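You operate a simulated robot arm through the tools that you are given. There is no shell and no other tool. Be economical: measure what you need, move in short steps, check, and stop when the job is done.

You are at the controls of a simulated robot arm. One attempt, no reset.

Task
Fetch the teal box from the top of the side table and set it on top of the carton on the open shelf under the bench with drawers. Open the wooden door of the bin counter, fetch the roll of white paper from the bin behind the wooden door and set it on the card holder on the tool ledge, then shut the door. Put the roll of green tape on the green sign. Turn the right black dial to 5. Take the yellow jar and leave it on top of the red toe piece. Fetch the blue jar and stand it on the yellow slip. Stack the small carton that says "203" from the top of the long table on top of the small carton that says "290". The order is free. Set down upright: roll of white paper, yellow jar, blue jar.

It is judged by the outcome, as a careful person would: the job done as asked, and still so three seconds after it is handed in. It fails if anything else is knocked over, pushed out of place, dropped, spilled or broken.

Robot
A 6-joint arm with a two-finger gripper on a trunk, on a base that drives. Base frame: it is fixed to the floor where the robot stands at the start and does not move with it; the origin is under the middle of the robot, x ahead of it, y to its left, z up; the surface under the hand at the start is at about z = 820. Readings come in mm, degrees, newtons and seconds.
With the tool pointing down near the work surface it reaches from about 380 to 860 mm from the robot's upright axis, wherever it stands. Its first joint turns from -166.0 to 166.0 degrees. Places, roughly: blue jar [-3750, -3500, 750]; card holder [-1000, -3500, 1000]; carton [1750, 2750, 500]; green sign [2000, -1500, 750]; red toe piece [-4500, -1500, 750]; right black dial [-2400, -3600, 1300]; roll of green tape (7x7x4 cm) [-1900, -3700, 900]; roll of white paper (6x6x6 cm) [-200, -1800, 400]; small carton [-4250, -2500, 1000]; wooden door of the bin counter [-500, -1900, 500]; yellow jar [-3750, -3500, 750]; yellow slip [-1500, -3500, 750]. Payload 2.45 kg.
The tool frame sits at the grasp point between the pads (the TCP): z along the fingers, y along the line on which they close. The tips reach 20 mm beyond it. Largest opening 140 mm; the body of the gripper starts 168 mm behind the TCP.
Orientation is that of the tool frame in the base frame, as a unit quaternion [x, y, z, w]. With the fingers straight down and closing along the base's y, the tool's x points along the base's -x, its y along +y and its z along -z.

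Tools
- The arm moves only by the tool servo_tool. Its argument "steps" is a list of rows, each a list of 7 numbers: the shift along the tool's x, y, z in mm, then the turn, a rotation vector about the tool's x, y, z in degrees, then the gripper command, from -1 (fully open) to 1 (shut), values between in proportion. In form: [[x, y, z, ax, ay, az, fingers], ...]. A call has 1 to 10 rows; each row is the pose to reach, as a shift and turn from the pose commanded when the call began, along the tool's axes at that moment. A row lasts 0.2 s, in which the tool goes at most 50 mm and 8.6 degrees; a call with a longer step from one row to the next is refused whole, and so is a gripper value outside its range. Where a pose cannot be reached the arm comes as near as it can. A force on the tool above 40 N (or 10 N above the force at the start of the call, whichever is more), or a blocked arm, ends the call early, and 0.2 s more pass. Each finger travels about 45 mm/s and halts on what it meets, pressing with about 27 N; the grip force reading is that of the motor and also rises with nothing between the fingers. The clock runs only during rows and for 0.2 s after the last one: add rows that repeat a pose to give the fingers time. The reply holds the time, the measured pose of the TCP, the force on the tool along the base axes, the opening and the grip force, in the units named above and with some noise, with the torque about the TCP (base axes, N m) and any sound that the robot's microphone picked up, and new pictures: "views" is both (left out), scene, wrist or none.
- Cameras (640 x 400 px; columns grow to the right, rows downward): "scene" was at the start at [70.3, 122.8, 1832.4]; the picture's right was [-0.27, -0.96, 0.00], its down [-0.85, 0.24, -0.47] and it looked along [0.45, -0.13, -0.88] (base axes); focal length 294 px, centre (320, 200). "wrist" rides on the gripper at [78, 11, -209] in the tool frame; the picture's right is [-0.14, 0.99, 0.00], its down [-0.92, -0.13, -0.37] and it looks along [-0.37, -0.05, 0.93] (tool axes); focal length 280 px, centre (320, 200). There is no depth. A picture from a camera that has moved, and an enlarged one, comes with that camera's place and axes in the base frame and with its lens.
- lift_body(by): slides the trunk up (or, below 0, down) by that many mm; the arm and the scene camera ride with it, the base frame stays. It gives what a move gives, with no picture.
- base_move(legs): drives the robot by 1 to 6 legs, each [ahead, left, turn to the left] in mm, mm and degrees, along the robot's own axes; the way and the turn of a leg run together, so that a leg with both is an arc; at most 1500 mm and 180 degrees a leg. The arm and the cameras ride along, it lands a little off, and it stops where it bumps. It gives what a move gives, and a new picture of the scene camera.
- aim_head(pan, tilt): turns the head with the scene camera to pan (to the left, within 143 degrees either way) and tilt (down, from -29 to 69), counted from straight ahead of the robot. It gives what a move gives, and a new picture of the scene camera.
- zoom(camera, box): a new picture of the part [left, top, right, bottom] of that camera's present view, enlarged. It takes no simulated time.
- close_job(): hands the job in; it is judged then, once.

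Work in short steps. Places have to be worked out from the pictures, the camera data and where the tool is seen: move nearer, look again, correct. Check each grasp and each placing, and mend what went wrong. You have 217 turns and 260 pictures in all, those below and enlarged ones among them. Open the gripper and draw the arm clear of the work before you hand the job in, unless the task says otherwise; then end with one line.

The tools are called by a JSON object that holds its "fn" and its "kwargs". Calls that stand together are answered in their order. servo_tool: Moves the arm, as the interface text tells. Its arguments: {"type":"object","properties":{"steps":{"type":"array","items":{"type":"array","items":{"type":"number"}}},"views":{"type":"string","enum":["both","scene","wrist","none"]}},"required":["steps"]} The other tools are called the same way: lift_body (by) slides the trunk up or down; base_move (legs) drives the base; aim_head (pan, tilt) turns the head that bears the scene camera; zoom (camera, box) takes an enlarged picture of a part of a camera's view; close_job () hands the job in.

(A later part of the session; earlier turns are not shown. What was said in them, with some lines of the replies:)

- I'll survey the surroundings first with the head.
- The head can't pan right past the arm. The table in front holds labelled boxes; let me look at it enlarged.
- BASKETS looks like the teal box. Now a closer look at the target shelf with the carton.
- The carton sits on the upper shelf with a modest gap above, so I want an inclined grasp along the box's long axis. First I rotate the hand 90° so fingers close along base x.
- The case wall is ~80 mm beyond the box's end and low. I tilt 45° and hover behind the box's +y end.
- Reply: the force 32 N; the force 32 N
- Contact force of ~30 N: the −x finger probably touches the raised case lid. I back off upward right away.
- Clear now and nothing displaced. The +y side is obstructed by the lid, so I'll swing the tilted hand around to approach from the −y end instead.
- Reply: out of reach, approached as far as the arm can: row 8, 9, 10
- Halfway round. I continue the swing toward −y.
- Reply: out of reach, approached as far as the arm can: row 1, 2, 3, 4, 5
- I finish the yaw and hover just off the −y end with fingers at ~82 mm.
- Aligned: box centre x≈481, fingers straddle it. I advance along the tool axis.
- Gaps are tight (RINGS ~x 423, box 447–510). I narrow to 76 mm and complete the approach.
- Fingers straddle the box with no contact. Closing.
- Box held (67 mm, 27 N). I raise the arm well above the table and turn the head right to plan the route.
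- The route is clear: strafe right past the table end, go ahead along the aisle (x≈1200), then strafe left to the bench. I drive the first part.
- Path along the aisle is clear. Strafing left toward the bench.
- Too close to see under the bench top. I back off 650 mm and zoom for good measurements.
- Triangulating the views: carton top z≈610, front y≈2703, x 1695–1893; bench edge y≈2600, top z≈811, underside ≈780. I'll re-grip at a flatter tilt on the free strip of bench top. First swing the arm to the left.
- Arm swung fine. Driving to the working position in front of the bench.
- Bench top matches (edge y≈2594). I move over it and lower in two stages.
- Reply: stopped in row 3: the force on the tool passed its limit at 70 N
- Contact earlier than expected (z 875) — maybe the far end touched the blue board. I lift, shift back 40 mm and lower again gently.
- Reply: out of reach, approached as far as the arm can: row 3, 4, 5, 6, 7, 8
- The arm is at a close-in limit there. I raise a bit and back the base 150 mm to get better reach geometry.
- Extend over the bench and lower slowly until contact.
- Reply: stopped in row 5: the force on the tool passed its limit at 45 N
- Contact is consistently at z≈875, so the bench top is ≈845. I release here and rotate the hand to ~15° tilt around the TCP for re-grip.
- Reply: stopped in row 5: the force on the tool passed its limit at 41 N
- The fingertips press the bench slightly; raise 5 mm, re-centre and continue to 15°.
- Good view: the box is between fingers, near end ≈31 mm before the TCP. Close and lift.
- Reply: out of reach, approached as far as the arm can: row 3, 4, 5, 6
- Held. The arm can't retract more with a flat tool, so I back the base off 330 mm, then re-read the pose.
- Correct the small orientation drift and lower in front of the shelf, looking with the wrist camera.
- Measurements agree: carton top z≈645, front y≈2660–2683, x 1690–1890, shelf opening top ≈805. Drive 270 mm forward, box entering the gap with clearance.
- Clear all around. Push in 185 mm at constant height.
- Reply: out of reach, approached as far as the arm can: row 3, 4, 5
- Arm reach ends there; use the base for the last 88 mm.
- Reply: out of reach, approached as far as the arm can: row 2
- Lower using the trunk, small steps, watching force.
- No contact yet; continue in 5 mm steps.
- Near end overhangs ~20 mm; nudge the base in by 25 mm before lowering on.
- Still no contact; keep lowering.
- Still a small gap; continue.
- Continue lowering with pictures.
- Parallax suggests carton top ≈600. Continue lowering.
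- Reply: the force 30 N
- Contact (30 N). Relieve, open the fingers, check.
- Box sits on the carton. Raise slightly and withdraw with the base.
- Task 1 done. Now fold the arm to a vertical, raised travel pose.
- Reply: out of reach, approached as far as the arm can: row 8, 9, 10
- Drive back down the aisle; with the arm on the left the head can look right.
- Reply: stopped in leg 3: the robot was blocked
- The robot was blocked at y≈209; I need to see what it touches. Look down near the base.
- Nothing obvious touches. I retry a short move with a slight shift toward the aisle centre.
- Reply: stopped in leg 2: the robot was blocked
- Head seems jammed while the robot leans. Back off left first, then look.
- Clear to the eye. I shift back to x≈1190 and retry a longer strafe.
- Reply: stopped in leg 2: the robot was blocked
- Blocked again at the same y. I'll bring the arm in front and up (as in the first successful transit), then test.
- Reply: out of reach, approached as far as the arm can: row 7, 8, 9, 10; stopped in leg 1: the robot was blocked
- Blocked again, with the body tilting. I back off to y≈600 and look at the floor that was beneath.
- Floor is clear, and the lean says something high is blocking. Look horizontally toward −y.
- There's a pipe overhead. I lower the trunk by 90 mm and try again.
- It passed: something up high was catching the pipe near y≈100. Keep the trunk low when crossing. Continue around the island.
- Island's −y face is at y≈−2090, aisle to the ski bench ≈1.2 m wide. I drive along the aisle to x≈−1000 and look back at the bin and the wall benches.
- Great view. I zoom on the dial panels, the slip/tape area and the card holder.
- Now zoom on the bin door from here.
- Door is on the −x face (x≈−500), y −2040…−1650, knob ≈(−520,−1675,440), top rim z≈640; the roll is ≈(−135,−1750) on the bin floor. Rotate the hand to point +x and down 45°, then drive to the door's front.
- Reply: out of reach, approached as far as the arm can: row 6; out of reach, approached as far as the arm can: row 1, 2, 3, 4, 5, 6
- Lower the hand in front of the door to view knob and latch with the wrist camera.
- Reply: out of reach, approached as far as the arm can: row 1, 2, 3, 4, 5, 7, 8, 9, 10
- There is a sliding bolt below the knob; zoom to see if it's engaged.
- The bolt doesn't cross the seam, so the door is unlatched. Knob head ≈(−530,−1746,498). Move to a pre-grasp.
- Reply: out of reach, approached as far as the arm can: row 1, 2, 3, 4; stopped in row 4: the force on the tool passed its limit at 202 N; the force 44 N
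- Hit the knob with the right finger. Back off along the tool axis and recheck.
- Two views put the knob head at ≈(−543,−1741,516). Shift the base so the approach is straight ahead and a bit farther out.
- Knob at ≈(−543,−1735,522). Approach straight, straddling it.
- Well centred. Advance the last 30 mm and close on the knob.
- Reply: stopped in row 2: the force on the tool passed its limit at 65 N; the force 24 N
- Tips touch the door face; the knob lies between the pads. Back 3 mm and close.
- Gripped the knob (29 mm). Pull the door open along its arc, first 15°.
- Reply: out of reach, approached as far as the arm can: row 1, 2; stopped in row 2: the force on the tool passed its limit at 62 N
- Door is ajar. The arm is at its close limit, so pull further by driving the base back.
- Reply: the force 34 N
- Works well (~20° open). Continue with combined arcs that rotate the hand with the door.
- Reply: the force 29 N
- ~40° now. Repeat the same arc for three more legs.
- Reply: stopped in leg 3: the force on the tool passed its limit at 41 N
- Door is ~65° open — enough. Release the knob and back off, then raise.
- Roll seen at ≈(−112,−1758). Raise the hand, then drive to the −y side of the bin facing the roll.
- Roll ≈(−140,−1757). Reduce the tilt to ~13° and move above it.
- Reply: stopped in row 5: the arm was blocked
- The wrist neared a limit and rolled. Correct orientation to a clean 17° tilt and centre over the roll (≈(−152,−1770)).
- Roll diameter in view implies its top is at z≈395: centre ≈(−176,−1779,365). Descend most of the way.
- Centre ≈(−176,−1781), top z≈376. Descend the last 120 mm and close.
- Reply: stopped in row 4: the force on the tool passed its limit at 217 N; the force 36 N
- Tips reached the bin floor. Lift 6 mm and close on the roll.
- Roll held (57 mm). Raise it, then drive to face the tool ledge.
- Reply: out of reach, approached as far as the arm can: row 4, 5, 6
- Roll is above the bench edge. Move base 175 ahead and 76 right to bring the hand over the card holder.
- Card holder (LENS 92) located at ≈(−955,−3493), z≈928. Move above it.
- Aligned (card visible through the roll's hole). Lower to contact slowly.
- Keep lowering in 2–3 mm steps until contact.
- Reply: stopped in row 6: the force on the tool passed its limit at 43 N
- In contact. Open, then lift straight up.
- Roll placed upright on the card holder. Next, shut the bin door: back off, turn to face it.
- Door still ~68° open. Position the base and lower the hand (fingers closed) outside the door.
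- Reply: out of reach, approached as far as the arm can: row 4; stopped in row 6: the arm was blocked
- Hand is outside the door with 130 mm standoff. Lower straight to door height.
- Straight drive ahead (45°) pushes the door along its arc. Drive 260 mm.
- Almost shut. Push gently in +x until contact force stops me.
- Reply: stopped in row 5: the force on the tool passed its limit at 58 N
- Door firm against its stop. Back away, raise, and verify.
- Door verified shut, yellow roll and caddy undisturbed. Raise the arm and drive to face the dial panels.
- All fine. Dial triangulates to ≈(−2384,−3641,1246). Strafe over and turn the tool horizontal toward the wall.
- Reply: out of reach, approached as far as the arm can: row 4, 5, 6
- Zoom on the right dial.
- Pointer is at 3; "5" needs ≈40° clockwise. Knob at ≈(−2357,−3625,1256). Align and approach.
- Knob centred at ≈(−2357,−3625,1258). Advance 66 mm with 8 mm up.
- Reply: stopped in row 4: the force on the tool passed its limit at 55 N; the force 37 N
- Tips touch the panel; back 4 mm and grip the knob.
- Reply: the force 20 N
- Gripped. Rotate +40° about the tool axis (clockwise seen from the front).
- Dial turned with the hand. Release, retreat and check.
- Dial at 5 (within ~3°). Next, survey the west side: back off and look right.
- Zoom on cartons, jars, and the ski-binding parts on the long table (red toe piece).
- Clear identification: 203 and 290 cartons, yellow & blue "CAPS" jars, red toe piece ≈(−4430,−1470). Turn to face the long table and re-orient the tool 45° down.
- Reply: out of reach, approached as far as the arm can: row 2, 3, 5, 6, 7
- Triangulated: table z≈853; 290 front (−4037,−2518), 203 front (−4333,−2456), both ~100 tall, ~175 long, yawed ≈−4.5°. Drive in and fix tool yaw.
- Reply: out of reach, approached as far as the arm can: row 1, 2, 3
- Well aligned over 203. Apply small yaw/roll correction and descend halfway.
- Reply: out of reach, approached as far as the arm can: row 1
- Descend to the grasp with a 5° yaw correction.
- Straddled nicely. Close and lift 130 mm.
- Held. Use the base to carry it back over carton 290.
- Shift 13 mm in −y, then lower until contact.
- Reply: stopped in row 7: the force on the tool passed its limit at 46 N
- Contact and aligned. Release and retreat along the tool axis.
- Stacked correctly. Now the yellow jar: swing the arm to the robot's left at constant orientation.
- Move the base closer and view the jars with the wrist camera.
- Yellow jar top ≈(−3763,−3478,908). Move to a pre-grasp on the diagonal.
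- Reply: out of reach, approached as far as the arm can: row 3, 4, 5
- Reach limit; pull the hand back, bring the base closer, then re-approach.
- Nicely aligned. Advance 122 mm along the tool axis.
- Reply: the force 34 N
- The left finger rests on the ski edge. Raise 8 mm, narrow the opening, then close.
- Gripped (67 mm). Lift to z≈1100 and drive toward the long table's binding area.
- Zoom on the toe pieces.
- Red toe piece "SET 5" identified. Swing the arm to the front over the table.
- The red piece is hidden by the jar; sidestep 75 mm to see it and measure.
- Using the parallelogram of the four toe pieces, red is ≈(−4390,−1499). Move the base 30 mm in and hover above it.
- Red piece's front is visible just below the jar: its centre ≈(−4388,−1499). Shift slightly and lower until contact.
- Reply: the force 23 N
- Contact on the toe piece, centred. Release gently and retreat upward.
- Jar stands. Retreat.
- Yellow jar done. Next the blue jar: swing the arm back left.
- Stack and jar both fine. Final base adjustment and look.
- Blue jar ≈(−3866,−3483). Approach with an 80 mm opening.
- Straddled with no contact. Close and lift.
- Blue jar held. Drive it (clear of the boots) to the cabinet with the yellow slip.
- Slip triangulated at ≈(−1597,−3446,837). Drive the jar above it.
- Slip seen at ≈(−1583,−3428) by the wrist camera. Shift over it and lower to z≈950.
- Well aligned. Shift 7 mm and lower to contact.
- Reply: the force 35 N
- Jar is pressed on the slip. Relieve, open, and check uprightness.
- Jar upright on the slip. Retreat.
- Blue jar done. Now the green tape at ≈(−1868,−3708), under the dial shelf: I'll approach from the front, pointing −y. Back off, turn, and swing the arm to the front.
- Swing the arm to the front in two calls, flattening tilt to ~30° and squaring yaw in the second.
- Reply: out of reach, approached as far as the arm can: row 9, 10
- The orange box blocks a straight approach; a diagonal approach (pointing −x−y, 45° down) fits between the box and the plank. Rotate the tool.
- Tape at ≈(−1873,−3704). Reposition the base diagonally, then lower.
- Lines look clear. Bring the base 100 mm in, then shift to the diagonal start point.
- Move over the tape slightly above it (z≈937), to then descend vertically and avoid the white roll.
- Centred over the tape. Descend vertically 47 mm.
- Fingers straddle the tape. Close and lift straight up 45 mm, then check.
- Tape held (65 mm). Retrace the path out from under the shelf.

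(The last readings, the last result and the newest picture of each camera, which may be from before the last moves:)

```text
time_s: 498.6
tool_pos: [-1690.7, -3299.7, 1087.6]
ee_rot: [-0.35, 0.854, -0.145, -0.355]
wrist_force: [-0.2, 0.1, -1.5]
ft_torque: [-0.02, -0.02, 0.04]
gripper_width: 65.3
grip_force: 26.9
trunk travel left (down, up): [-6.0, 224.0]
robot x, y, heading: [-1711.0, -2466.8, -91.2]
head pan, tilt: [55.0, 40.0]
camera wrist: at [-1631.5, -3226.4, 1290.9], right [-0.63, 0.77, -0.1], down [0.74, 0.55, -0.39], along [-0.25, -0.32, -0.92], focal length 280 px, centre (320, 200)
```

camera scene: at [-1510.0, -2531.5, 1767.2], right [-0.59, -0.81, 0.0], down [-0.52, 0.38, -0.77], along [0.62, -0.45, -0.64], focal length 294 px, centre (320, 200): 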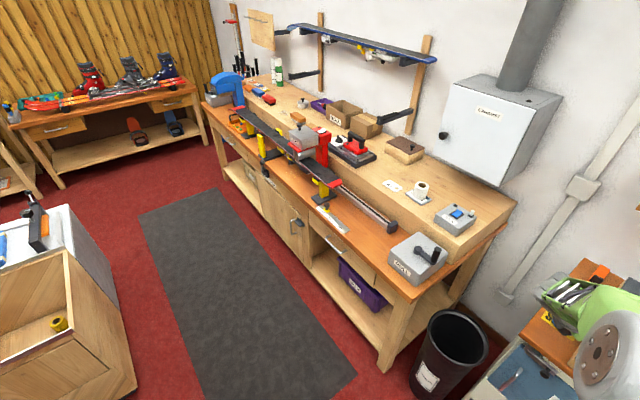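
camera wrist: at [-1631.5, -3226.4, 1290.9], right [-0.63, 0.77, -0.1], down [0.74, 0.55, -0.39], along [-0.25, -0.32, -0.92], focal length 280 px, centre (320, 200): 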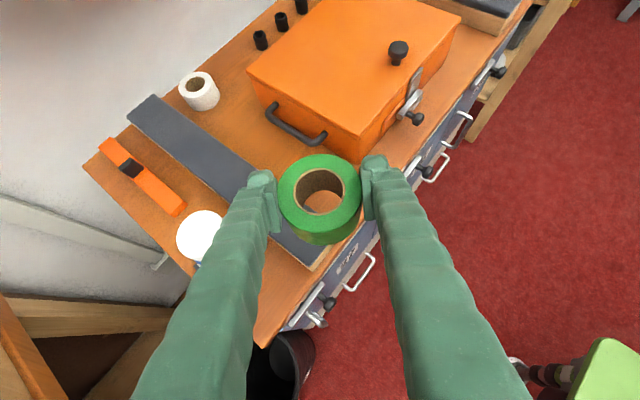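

All good there. Now drive with the tape to the green sign on the east wall bench.

{"fn": "base_move", "kwargs": {"legs": [[0, 0, 91], [0, -240, 0], [1200, 0, 0], [1180, 0, 0]]}}

{"fn": "base_move", "kwargs": {"legs": [[300, 0, 0], [0, 1250, 0]]}}

{"fn": "aim_head", "kwargs": {"pan": 0, "tilt": 40}}

```text
time_s: 516.4
tool_pos: [1466.7, -2664.1, 1086.6]
ee_rot: [0.856, -0.347, 0.355, 0.145]
wrist_force: [-0.3, 0.7, -0.8]
ft_torque: [0.03, 0.02, -0.01]
gripper_width: 65.1
grip_force: 26.8
trunk travel left (down, up): [-6.0, 224.0]
robot x, y, heading: [633.4, -2712.0, 0.2]
head pan, tilt: [55.0, 40.0]
camera scene: at [693.2, -2499.4, 1767.2], right [0.82, -0.57, 0.0], down [-0.37, -0.53, -0.77], along [0.44, 0.63, -0.64], focal length 294 px, centre (320, 200)
```

scene: 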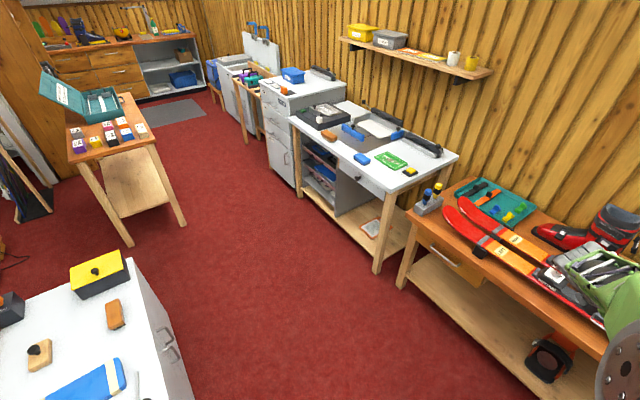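

```text
time_s: 529.3
tool_pos: [1765.0, -1403.6, 1087.7]
ee_rot: [0.858, -0.343, 0.355, 0.143]
wrist_force: [0.5, 0.0, -0.4]
ft_torque: [0.01, -0.03, -0.01]
gripper_width: 64.9
grip_force: 26.3
trunk travel left (down, up): [-6.0, 224.0]
robot x, y, heading: [933.4, -1455.0, 0.6]
head pan, tilt: [55.0, 40.0]
camera scene: at [989.4, -1244.0, 1767.2], right [0.82, -0.57, 0.0], down [-0.36, -0.53, -0.77], along [0.43, 0.63, -0.64], focal length 294 px, centre (320, 200)
```

scene: 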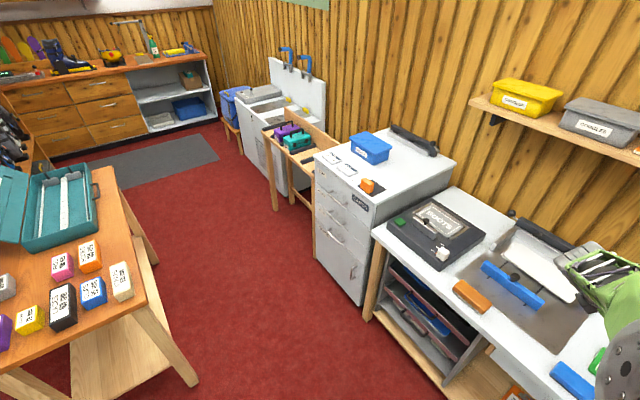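

```text
time_s: 530.5
tool_pos: [1764.2, -1403.4, 1088.3]
ee_rot: [0.858, -0.343, 0.356, 0.143]
wrist_force: [0.6, -0.3, -0.6]
ft_torque: [-0.01, -0.03, 0.0]
gripper_width: 65.1
grip_force: 27.1
trunk travel left (down, up): [-6.0, 224.0]
robot x, y, heading: [938.6, -1452.7, 0.7]
head pan, tilt: [0.0, 40.0]
camera scene: at [1026.3, -1313.3, 1767.2], right [0.01, -1.0, 0.0], down [-0.64, -0.01, -0.77], along [0.77, 0.01, -0.64], focal length 294 px, centre (320, 200)
```

scene: 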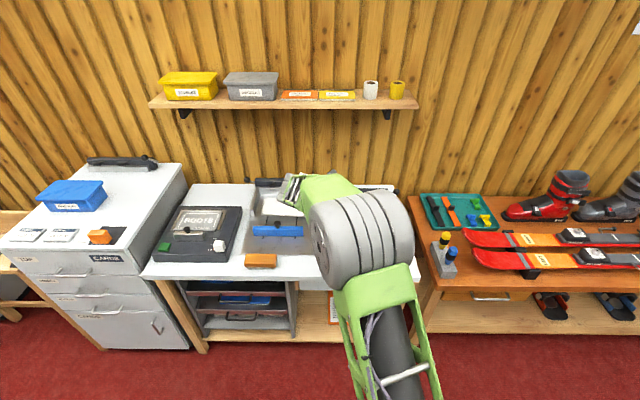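

Take a wrist picture here to see the sign.

{"fn": "servo_tool", "kwargs": {"steps": [[0, 0, 0, 0, 0, 0, 0.3]], "views": "wrist"}}

```text
time_s: 530.9
tool_pos: [1764.7, -1403.4, 1087.3]
ee_rot: [0.858, -0.343, 0.356, 0.143]
wrist_force: [0.4, 0.0, -1.4]
ft_torque: [-0.02, 0.01, -0.01]
gripper_width: 65.2
grip_force: 26.2
trunk travel left (down, up): [-6.0, 224.0]
robot x, y, heading: [936.5, -1453.6, 0.6]
head pan, tilt: [0.0, 40.0]
camera wrist: at [1690.1, -1345.7, 1290.3], right [-0.75, -0.65, -0.1], down [-0.57, 0.72, -0.39], along [0.32, -0.24, -0.92], focal length 280 px, centre (320, 200)
```

wrist: 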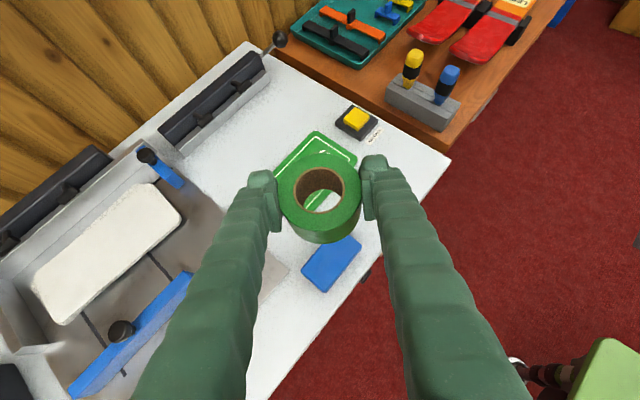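

Green sign lies at ≈(1888,−1499). Move the base 90 mm ahead and the tape above the sign.

{"fn": "base_move", "kwargs": {"legs": [[90, 0, 0]]}}

{"fn": "servo_tool", "kwargs": {"steps": [[-1, 12, 33, 0, 0, 0, 0.3], [-2, 24, 66, 0, 0, 0, 0.3], [-4, 36, 99, 0, 0, 0, 0.3], [-5, 47, 132, 0, 0, 0, 0.3]], "views": "wrist"}}

```text
time_s: 532.0
tool_pos: [1855.2, -1402.3, 1086.4]
ee_rot: [0.857, -0.344, 0.354, 0.144]
wrist_force: [-0.1, -0.6, -0.8]
ft_torque: [-0.03, 0.04, 0.0]
gripper_width: 65.2
grip_force: 27.1
trunk travel left (down, up): [-6.0, 224.0]
robot x, y, heading: [1023.3, -1454.5, 0.8]
head pan, tilt: [0.0, 40.0]
camera scene: at [1118.0, -1312.4, 1767.0], right [0.01, -1.0, 0.0], down [-0.64, -0.01, -0.77], along [0.77, 0.01, -0.64], focal length 294 px, centre (320, 200)
```

scene: 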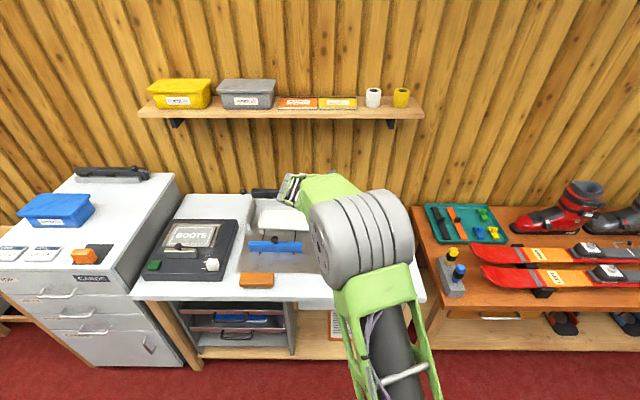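

```text
time_s: 533.0
tool_pos: [1887.1, -1497.9, 992.0]
ee_rot: [0.858, -0.343, 0.354, 0.142]
wrist_force: [-0.5, 0.4, -1.6]
ft_torque: [0.0, 0.01, 0.01]
gripper_width: 65.2
grip_force: 27.4
trunk travel left (down, up): [-6.0, 224.0]
robot x, y, heading: [1025.4, -1453.5, 0.5]
head pan, tilt: [0.0, 40.0]
camera wrist: at [1813.8, -1440.6, 1194.4], right [-0.76, -0.65, -0.1], down [-0.57, 0.72, -0.39], along [0.32, -0.24, -0.92], focal length 280 px, centre (320, 200)
```

wrist: 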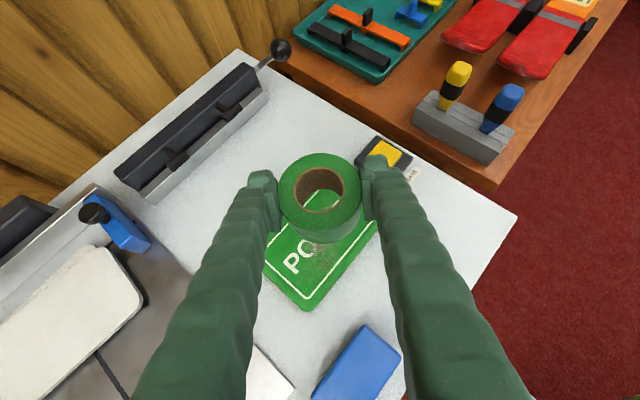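

Sign centre ≈(1894,−1490). Shift and lower in stages until contact.

{"fn": "servo_tool", "kwargs": {"steps": [[-20, -6, 20, 0, 0, 0, 0.3], [-45, -11, 44, 0, 0, 0, 0.3], [-62, -11, 61, 0, 0, 0, 0.3], [-69, -11, 68, 0, 0, 0, 0.3], [-72, -11, 71, 0, 0, 0, 0.3], [-75, -11, 74, 0, 0, 0, 0.3], [-78, -11, 77, 0, 0, 0, 0.3]], "views": "wrist"}}

```text
time_s: 534.6
tool_pos: [1893.1, -1489.9, 880.7]
ee_rot: [0.858, -0.343, 0.355, 0.142]
wrist_force: [0.1, -0.3, -1.4]
ft_torque: [-0.05, 0.03, 0.01]
gripper_width: 64.9
grip_force: 26.6
trunk travel left (down, up): [-6.0, 224.0]
robot x, y, heading: [1026.3, -1453.9, 0.5]
head pan, tilt: [0.0, 40.0]
camera wrist: at [1819.6, -1432.2, 1083.8], right [-0.75, -0.65, -0.1], down [-0.57, 0.72, -0.39], along [0.32, -0.24, -0.92], focal length 280 px, centre (320, 200)
```

wrist: 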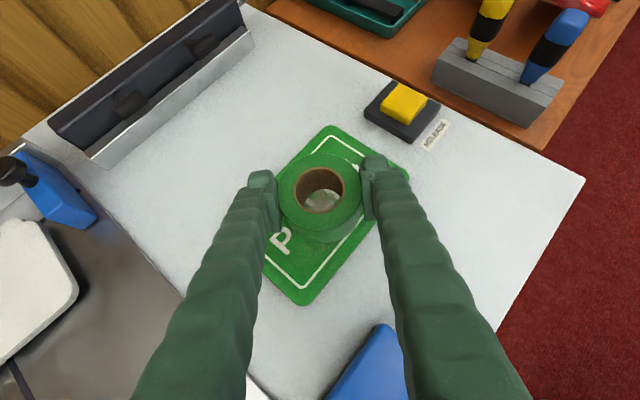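

Centred. Continue down to contact.

{"fn": "servo_tool", "kwargs": {"steps": [[-3, 0, 3, 0, 0, 0, 0.3], [-6, 0, 6, 0, 0, 0, 0.3], [-9, 0, 9, 0, 0, 0, 0.3], [-12, 0, 12, 0, 0, 0, 0.3], [-15, 0, 15, 0, 0, 0, 0.3], [-18, 0, 18, 0, 0, 0, 0.3]], "views": "none"}}

```text
time_s: 536.0
tool_pos: [1892.2, -1490.2, 856.2]
ee_rot: [0.857, -0.344, 0.355, 0.144]
wrist_force: [0.9, -0.5, -1.1]
ft_torque: [-0.03, 0.01, 0.0]
gripper_width: 65.0
grip_force: 26.6
trunk travel left (down, up): [-6.0, 224.0]
robot x, y, heading: [1027.9, -1457.8, 0.7]
head pan, tilt: [0.0, 40.0]
```

Not yet; keep going.

{"fn": "servo_tool", "kwargs": {"steps": [[-3, 0, 3, 0, 0, 0, 0.3], [-6, 0, 6, 0, 0, 0, 0.3], [-9, 0, 9, 0, 0, 0, 0.3], [-12, 0, 12, 0, 0, 0, 0.3], [-15, 0, 15, 0, 0, 0, 0.3], [-18, 0, 18, 0, 0, 0, 0.3], [-21, 0, 21, 0, 0, 0, 0.3]], "views": "wrist"}}

```text
time_s: 537.8
tool_pos: [1897.7, -1491.8, 833.6]
ee_rot: [0.856, -0.342, 0.36, 0.142]
wrist_force: [5.1, -1.4, 10.9]
ft_torque: [-0.1, 0.25, 0.08]
gripper_width: 66.7
grip_force: 26.5
trunk travel left (down, up): [-6.0, 224.0]
robot x, y, heading: [1023.1, -1450.5, 0.4]
head pan, tilt: [0.0, 40.0]
stopped in row 7: the force on the tool passed its limit at 42 N (the readings are from after the stop); the commanded pose is now the measured one
camera wrist: at [1821.6, -1433.4, 1034.9], right [-0.75, -0.65, -0.1], down [-0.57, 0.72, -0.4], along [0.33, -0.24, -0.91], focal length 280 px, centre (320, 200)
```

wrist: 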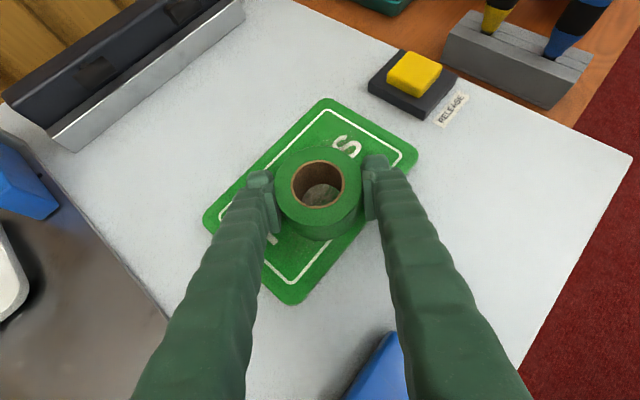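

Contact, tape centred on the sign. Release and retreat.

{"fn": "servo_tool", "kwargs": {"steps": [[2, 0, -2, 0, 0, 0, 0.1], [2, 0, -2, 0, 0, 0, -0.1], [2, 0, -2, 0, 0, 0, -0.2], [2, 0, -2, 0, 0, 0, -0.2], [15, 0, -30, 0, 0, 0, -0.2], [35, 0, -65, 0, 0, 0, -0.2], [60, 0, -100, 0, 0, 0, -0.2], [85, 0, -135, 0, 0, 0, -0.2]], "views": "wrist"}}

```text
time_s: 539.5
tool_pos: [1867.4, -1465.0, 986.7]
ee_rot: [0.857, -0.343, 0.357, 0.142]
wrist_force: [0.3, 0.7, 0.0]
ft_torque: [-0.01, -0.01, -0.01]
gripper_width: 84.1
grip_force: 0.1
trunk travel left (down, up): [-6.0, 224.0]
robot x, y, heading: [1022.3, -1453.7, 0.6]
head pan, tilt: [0.0, 40.0]
camera wrist: at [1793.0, -1408.2, 1188.4], right [-0.75, -0.65, -0.1], down [-0.57, 0.72, -0.4], along [0.33, -0.24, -0.91], focal length 280 px, centre (320, 200)
```

wrist: 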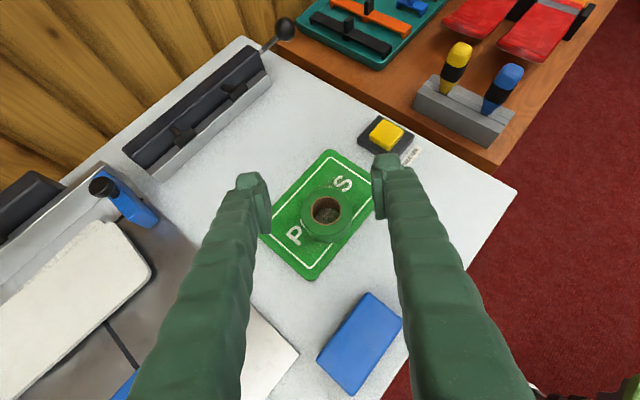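

Tape is on the sign. Draw the arm clear.

{"fn": "servo_tool", "kwargs": {"steps": [[30, 0, -30, 0, 0, 0, -1], [60, 0, -60, 0, 0, 0, -1], [80, 0, -80, 0, 0, 0, -1]], "views": "none"}}

{"fn": "base_move", "kwargs": {"legs": [[-300, 0, 0]]}}

```text
time_s: 540.4
tool_pos: [1867.8, -1467.6, 1097.5]
ee_rot: [0.856, -0.344, 0.358, 0.143]
wrist_force: [-0.8, 0.9, -0.4]
ft_torque: [-0.02, 0.03, -0.02]
gripper_width: 140.0
grip_force: 0.1
trunk travel left (down, up): [-6.0, 224.0]
robot x, y, heading: [1023.9, -1452.2, 0.5]
head pan, tilt: [0.0, 40.0]
```

```text
time_s: 542.1
tool_pos: [1645.6, -1461.2, 1100.7]
ee_rot: [0.857, -0.34, 0.36, 0.14]
wrist_force: [-0.3, -0.4, -0.9]
ft_torque: [0.02, 0.01, 0.05]
gripper_width: 140.2
grip_force: 0.0
trunk travel left (down, up): [-6.0, 224.0]
robot x, y, heading: [803.2, -1458.2, 1.4]
head pan, tilt: [0.0, 40.0]
stopped in leg 1: the robot was blocked; the commanded pose is now the measured one
camera scene: at [893.1, -1312.8, 1767.1], right [0.02, -1.0, 0.0], down [-0.64, -0.01, -0.77], along [0.77, 0.01, -0.64], focal length 294 px, centre (320, 200)
```

scene: 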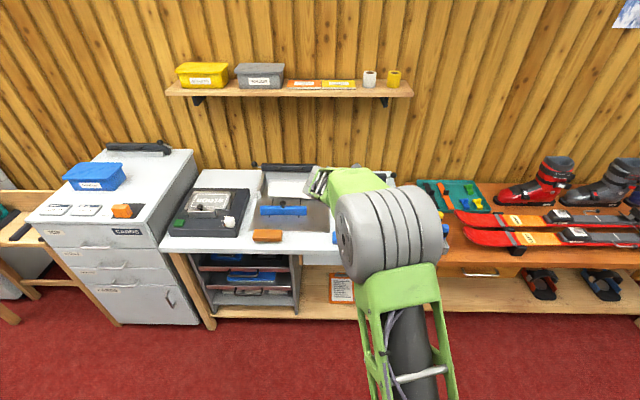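

The base's rear bumped the island. Move forward a bit and check the island is undisturbed.

{"fn": "base_move", "kwargs": {"legs": [[120, 0, 0]]}}

{"fn": "aim_head", "kwargs": {"pan": 143, "tilt": 45}}

```text
time_s: 543.4
tool_pos: [1766.1, -1458.0, 1099.7]
ee_rot: [0.858, -0.34, 0.359, 0.141]
wrist_force: [0.0, 0.0, -0.6]
ft_torque: [0.01, 0.04, 0.0]
gripper_width: 139.9
grip_force: 0.1
trunk travel left (down, up): [-6.0, 224.0]
robot x, y, heading: [922.5, -1452.2, 1.1]
head pan, tilt: [0.0, 40.0]
camera scene: at [1014.2, -1310.2, 1767.1], right [0.02, -1.0, 0.0], down [-0.64, -0.01, -0.77], along [0.77, 0.01, -0.64], focal length 294 px, centre (320, 200)
```

scene: 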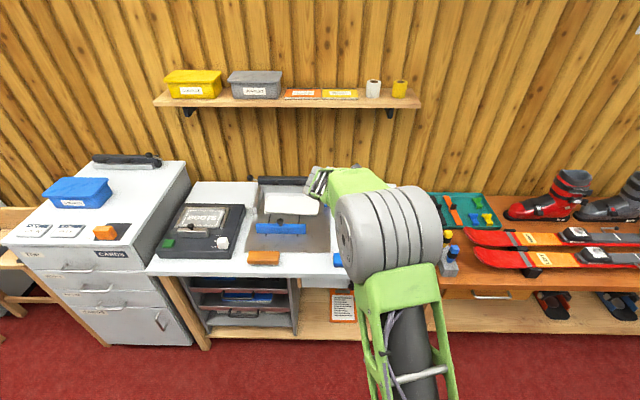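

```text
time_s: 545.6
tool_pos: [1765.8, -1458.0, 1101.6]
ee_rot: [0.857, -0.341, 0.359, 0.141]
wrist_force: [-0.1, 0.4, -0.1]
ft_torque: [0.02, 0.05, 0.0]
gripper_width: 140.2
grip_force: 0.1
trunk travel left (down, up): [-6.0, 224.0]
robot x, y, heading: [920.6, -1454.0, 1.2]
head pan, tilt: [143.0, 45.0]
camera scene: at [862.3, -1264.1, 1759.9], right [0.59, 0.81, 0.0], down [0.57, -0.42, -0.71], along [-0.57, 0.42, -0.71], focal length 294 px, centre (320, 200)
```

scene: 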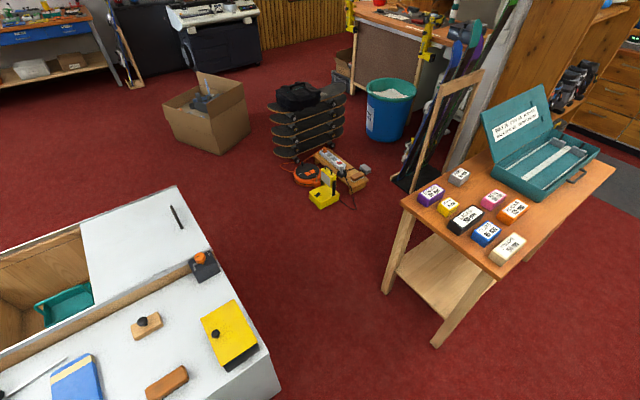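

Island items in place. I'll check that the door is still shut after the bump.

{"fn": "base_move", "kwargs": {"legs": [[0, -1240, -1], [-1200, 0, 0], [-900, 0, 0]]}}

{"fn": "aim_head", "kwargs": {"pan": 50, "tilt": 42}}

{"fn": "zoom", "kwargs": {"camera": "scene", "box": [200, 140, 460, 380]}}

```text
time_s: 566.7
tool_pos: [-331.1, -2682.1, 1101.3]
ee_rot: [0.849, -0.362, 0.355, 0.149]
wrist_force: [0.5, -1.0, 0.2]
ft_torque: [-0.02, -0.02, 0.05]
gripper_width: 139.9
grip_force: 0.0
trunk travel left (down, up): [-6.0, 224.0]
robot x, y, heading: [-1175.9, -2636.0, -1.9]
head pan, tilt: [143.0, 45.0]
camera scene: at [-1223.0, -2441.7, 1759.9], right [0.63, 0.78, 0.0], down [0.55, -0.44, -0.71], along [-0.55, 0.44, -0.71], focal length 294 px, centre (320, 200)
```

scene: 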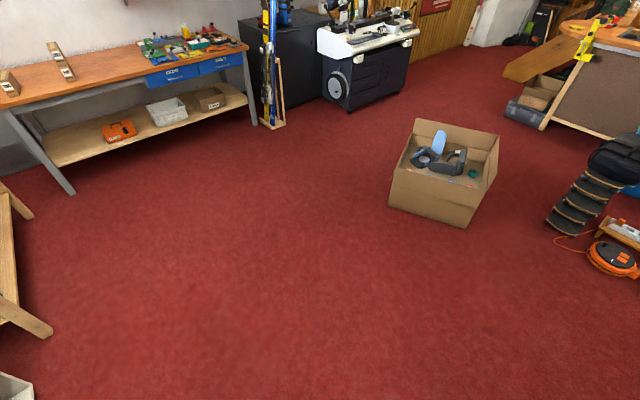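

```text
time_s: 568.4
tool_pos: [-330.4, -2682.7, 1099.5]
ee_rot: [0.849, -0.362, 0.355, 0.15]
wrist_force: [-0.2, 0.9, -0.4]
ft_torque: [-0.02, 0.01, -0.02]
gripper_width: 140.2
grip_force: 0.1
trunk travel left (down, up): [-6.0, 224.0]
robot x, y, heading: [-1171.8, -2633.8, -1.7]
head pan, tilt: [50.0, 42.0]
camera scene: at [-1103.6, -2430.5, 1764.3], right [0.74, -0.67, 0.0], down [-0.45, -0.5, -0.74], along [0.5, 0.55, -0.67], focal length 294 px, centre (320, 200)
```

scene: 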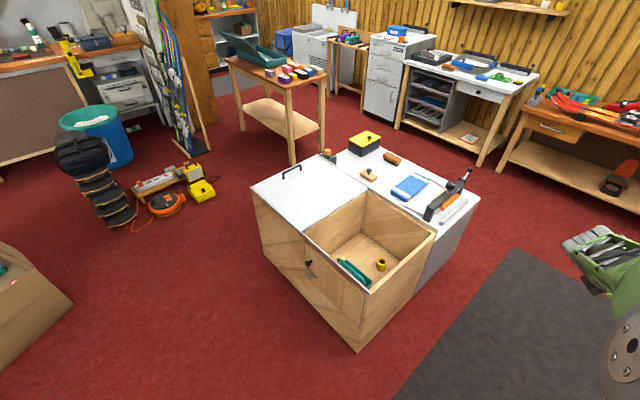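

```text
1.67 times, centred on (330, 260) of scene
camera zoom: at [-1103.6, -2430.5, 1764.3], right [0.74, -0.67, 0.0], down [-0.45, -0.5, -0.74], along [0.5, 0.55, -0.67], focal length 490 px, centre (303, 100)
```

zoom: 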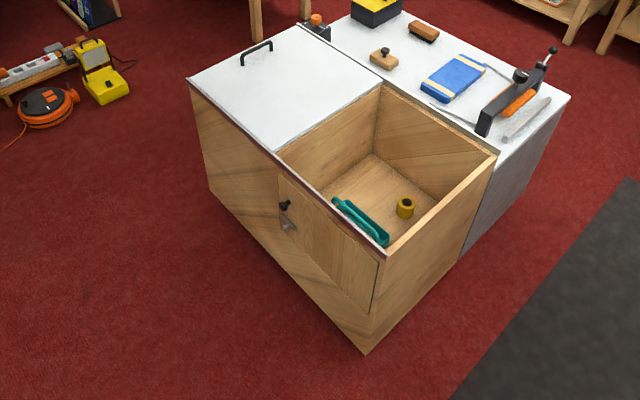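

The door is shut, and the stack and yellow jar still stand in view. The gripper is open and clear, so I hand in.

{"fn": "close_job", "kwargs": {}}

```text
The job is handed in.
```

All seven parts of the job are done and handed in. On the last drive the base bumped the bin counter; a check afterwards showed its door shut and nothing on it moved.
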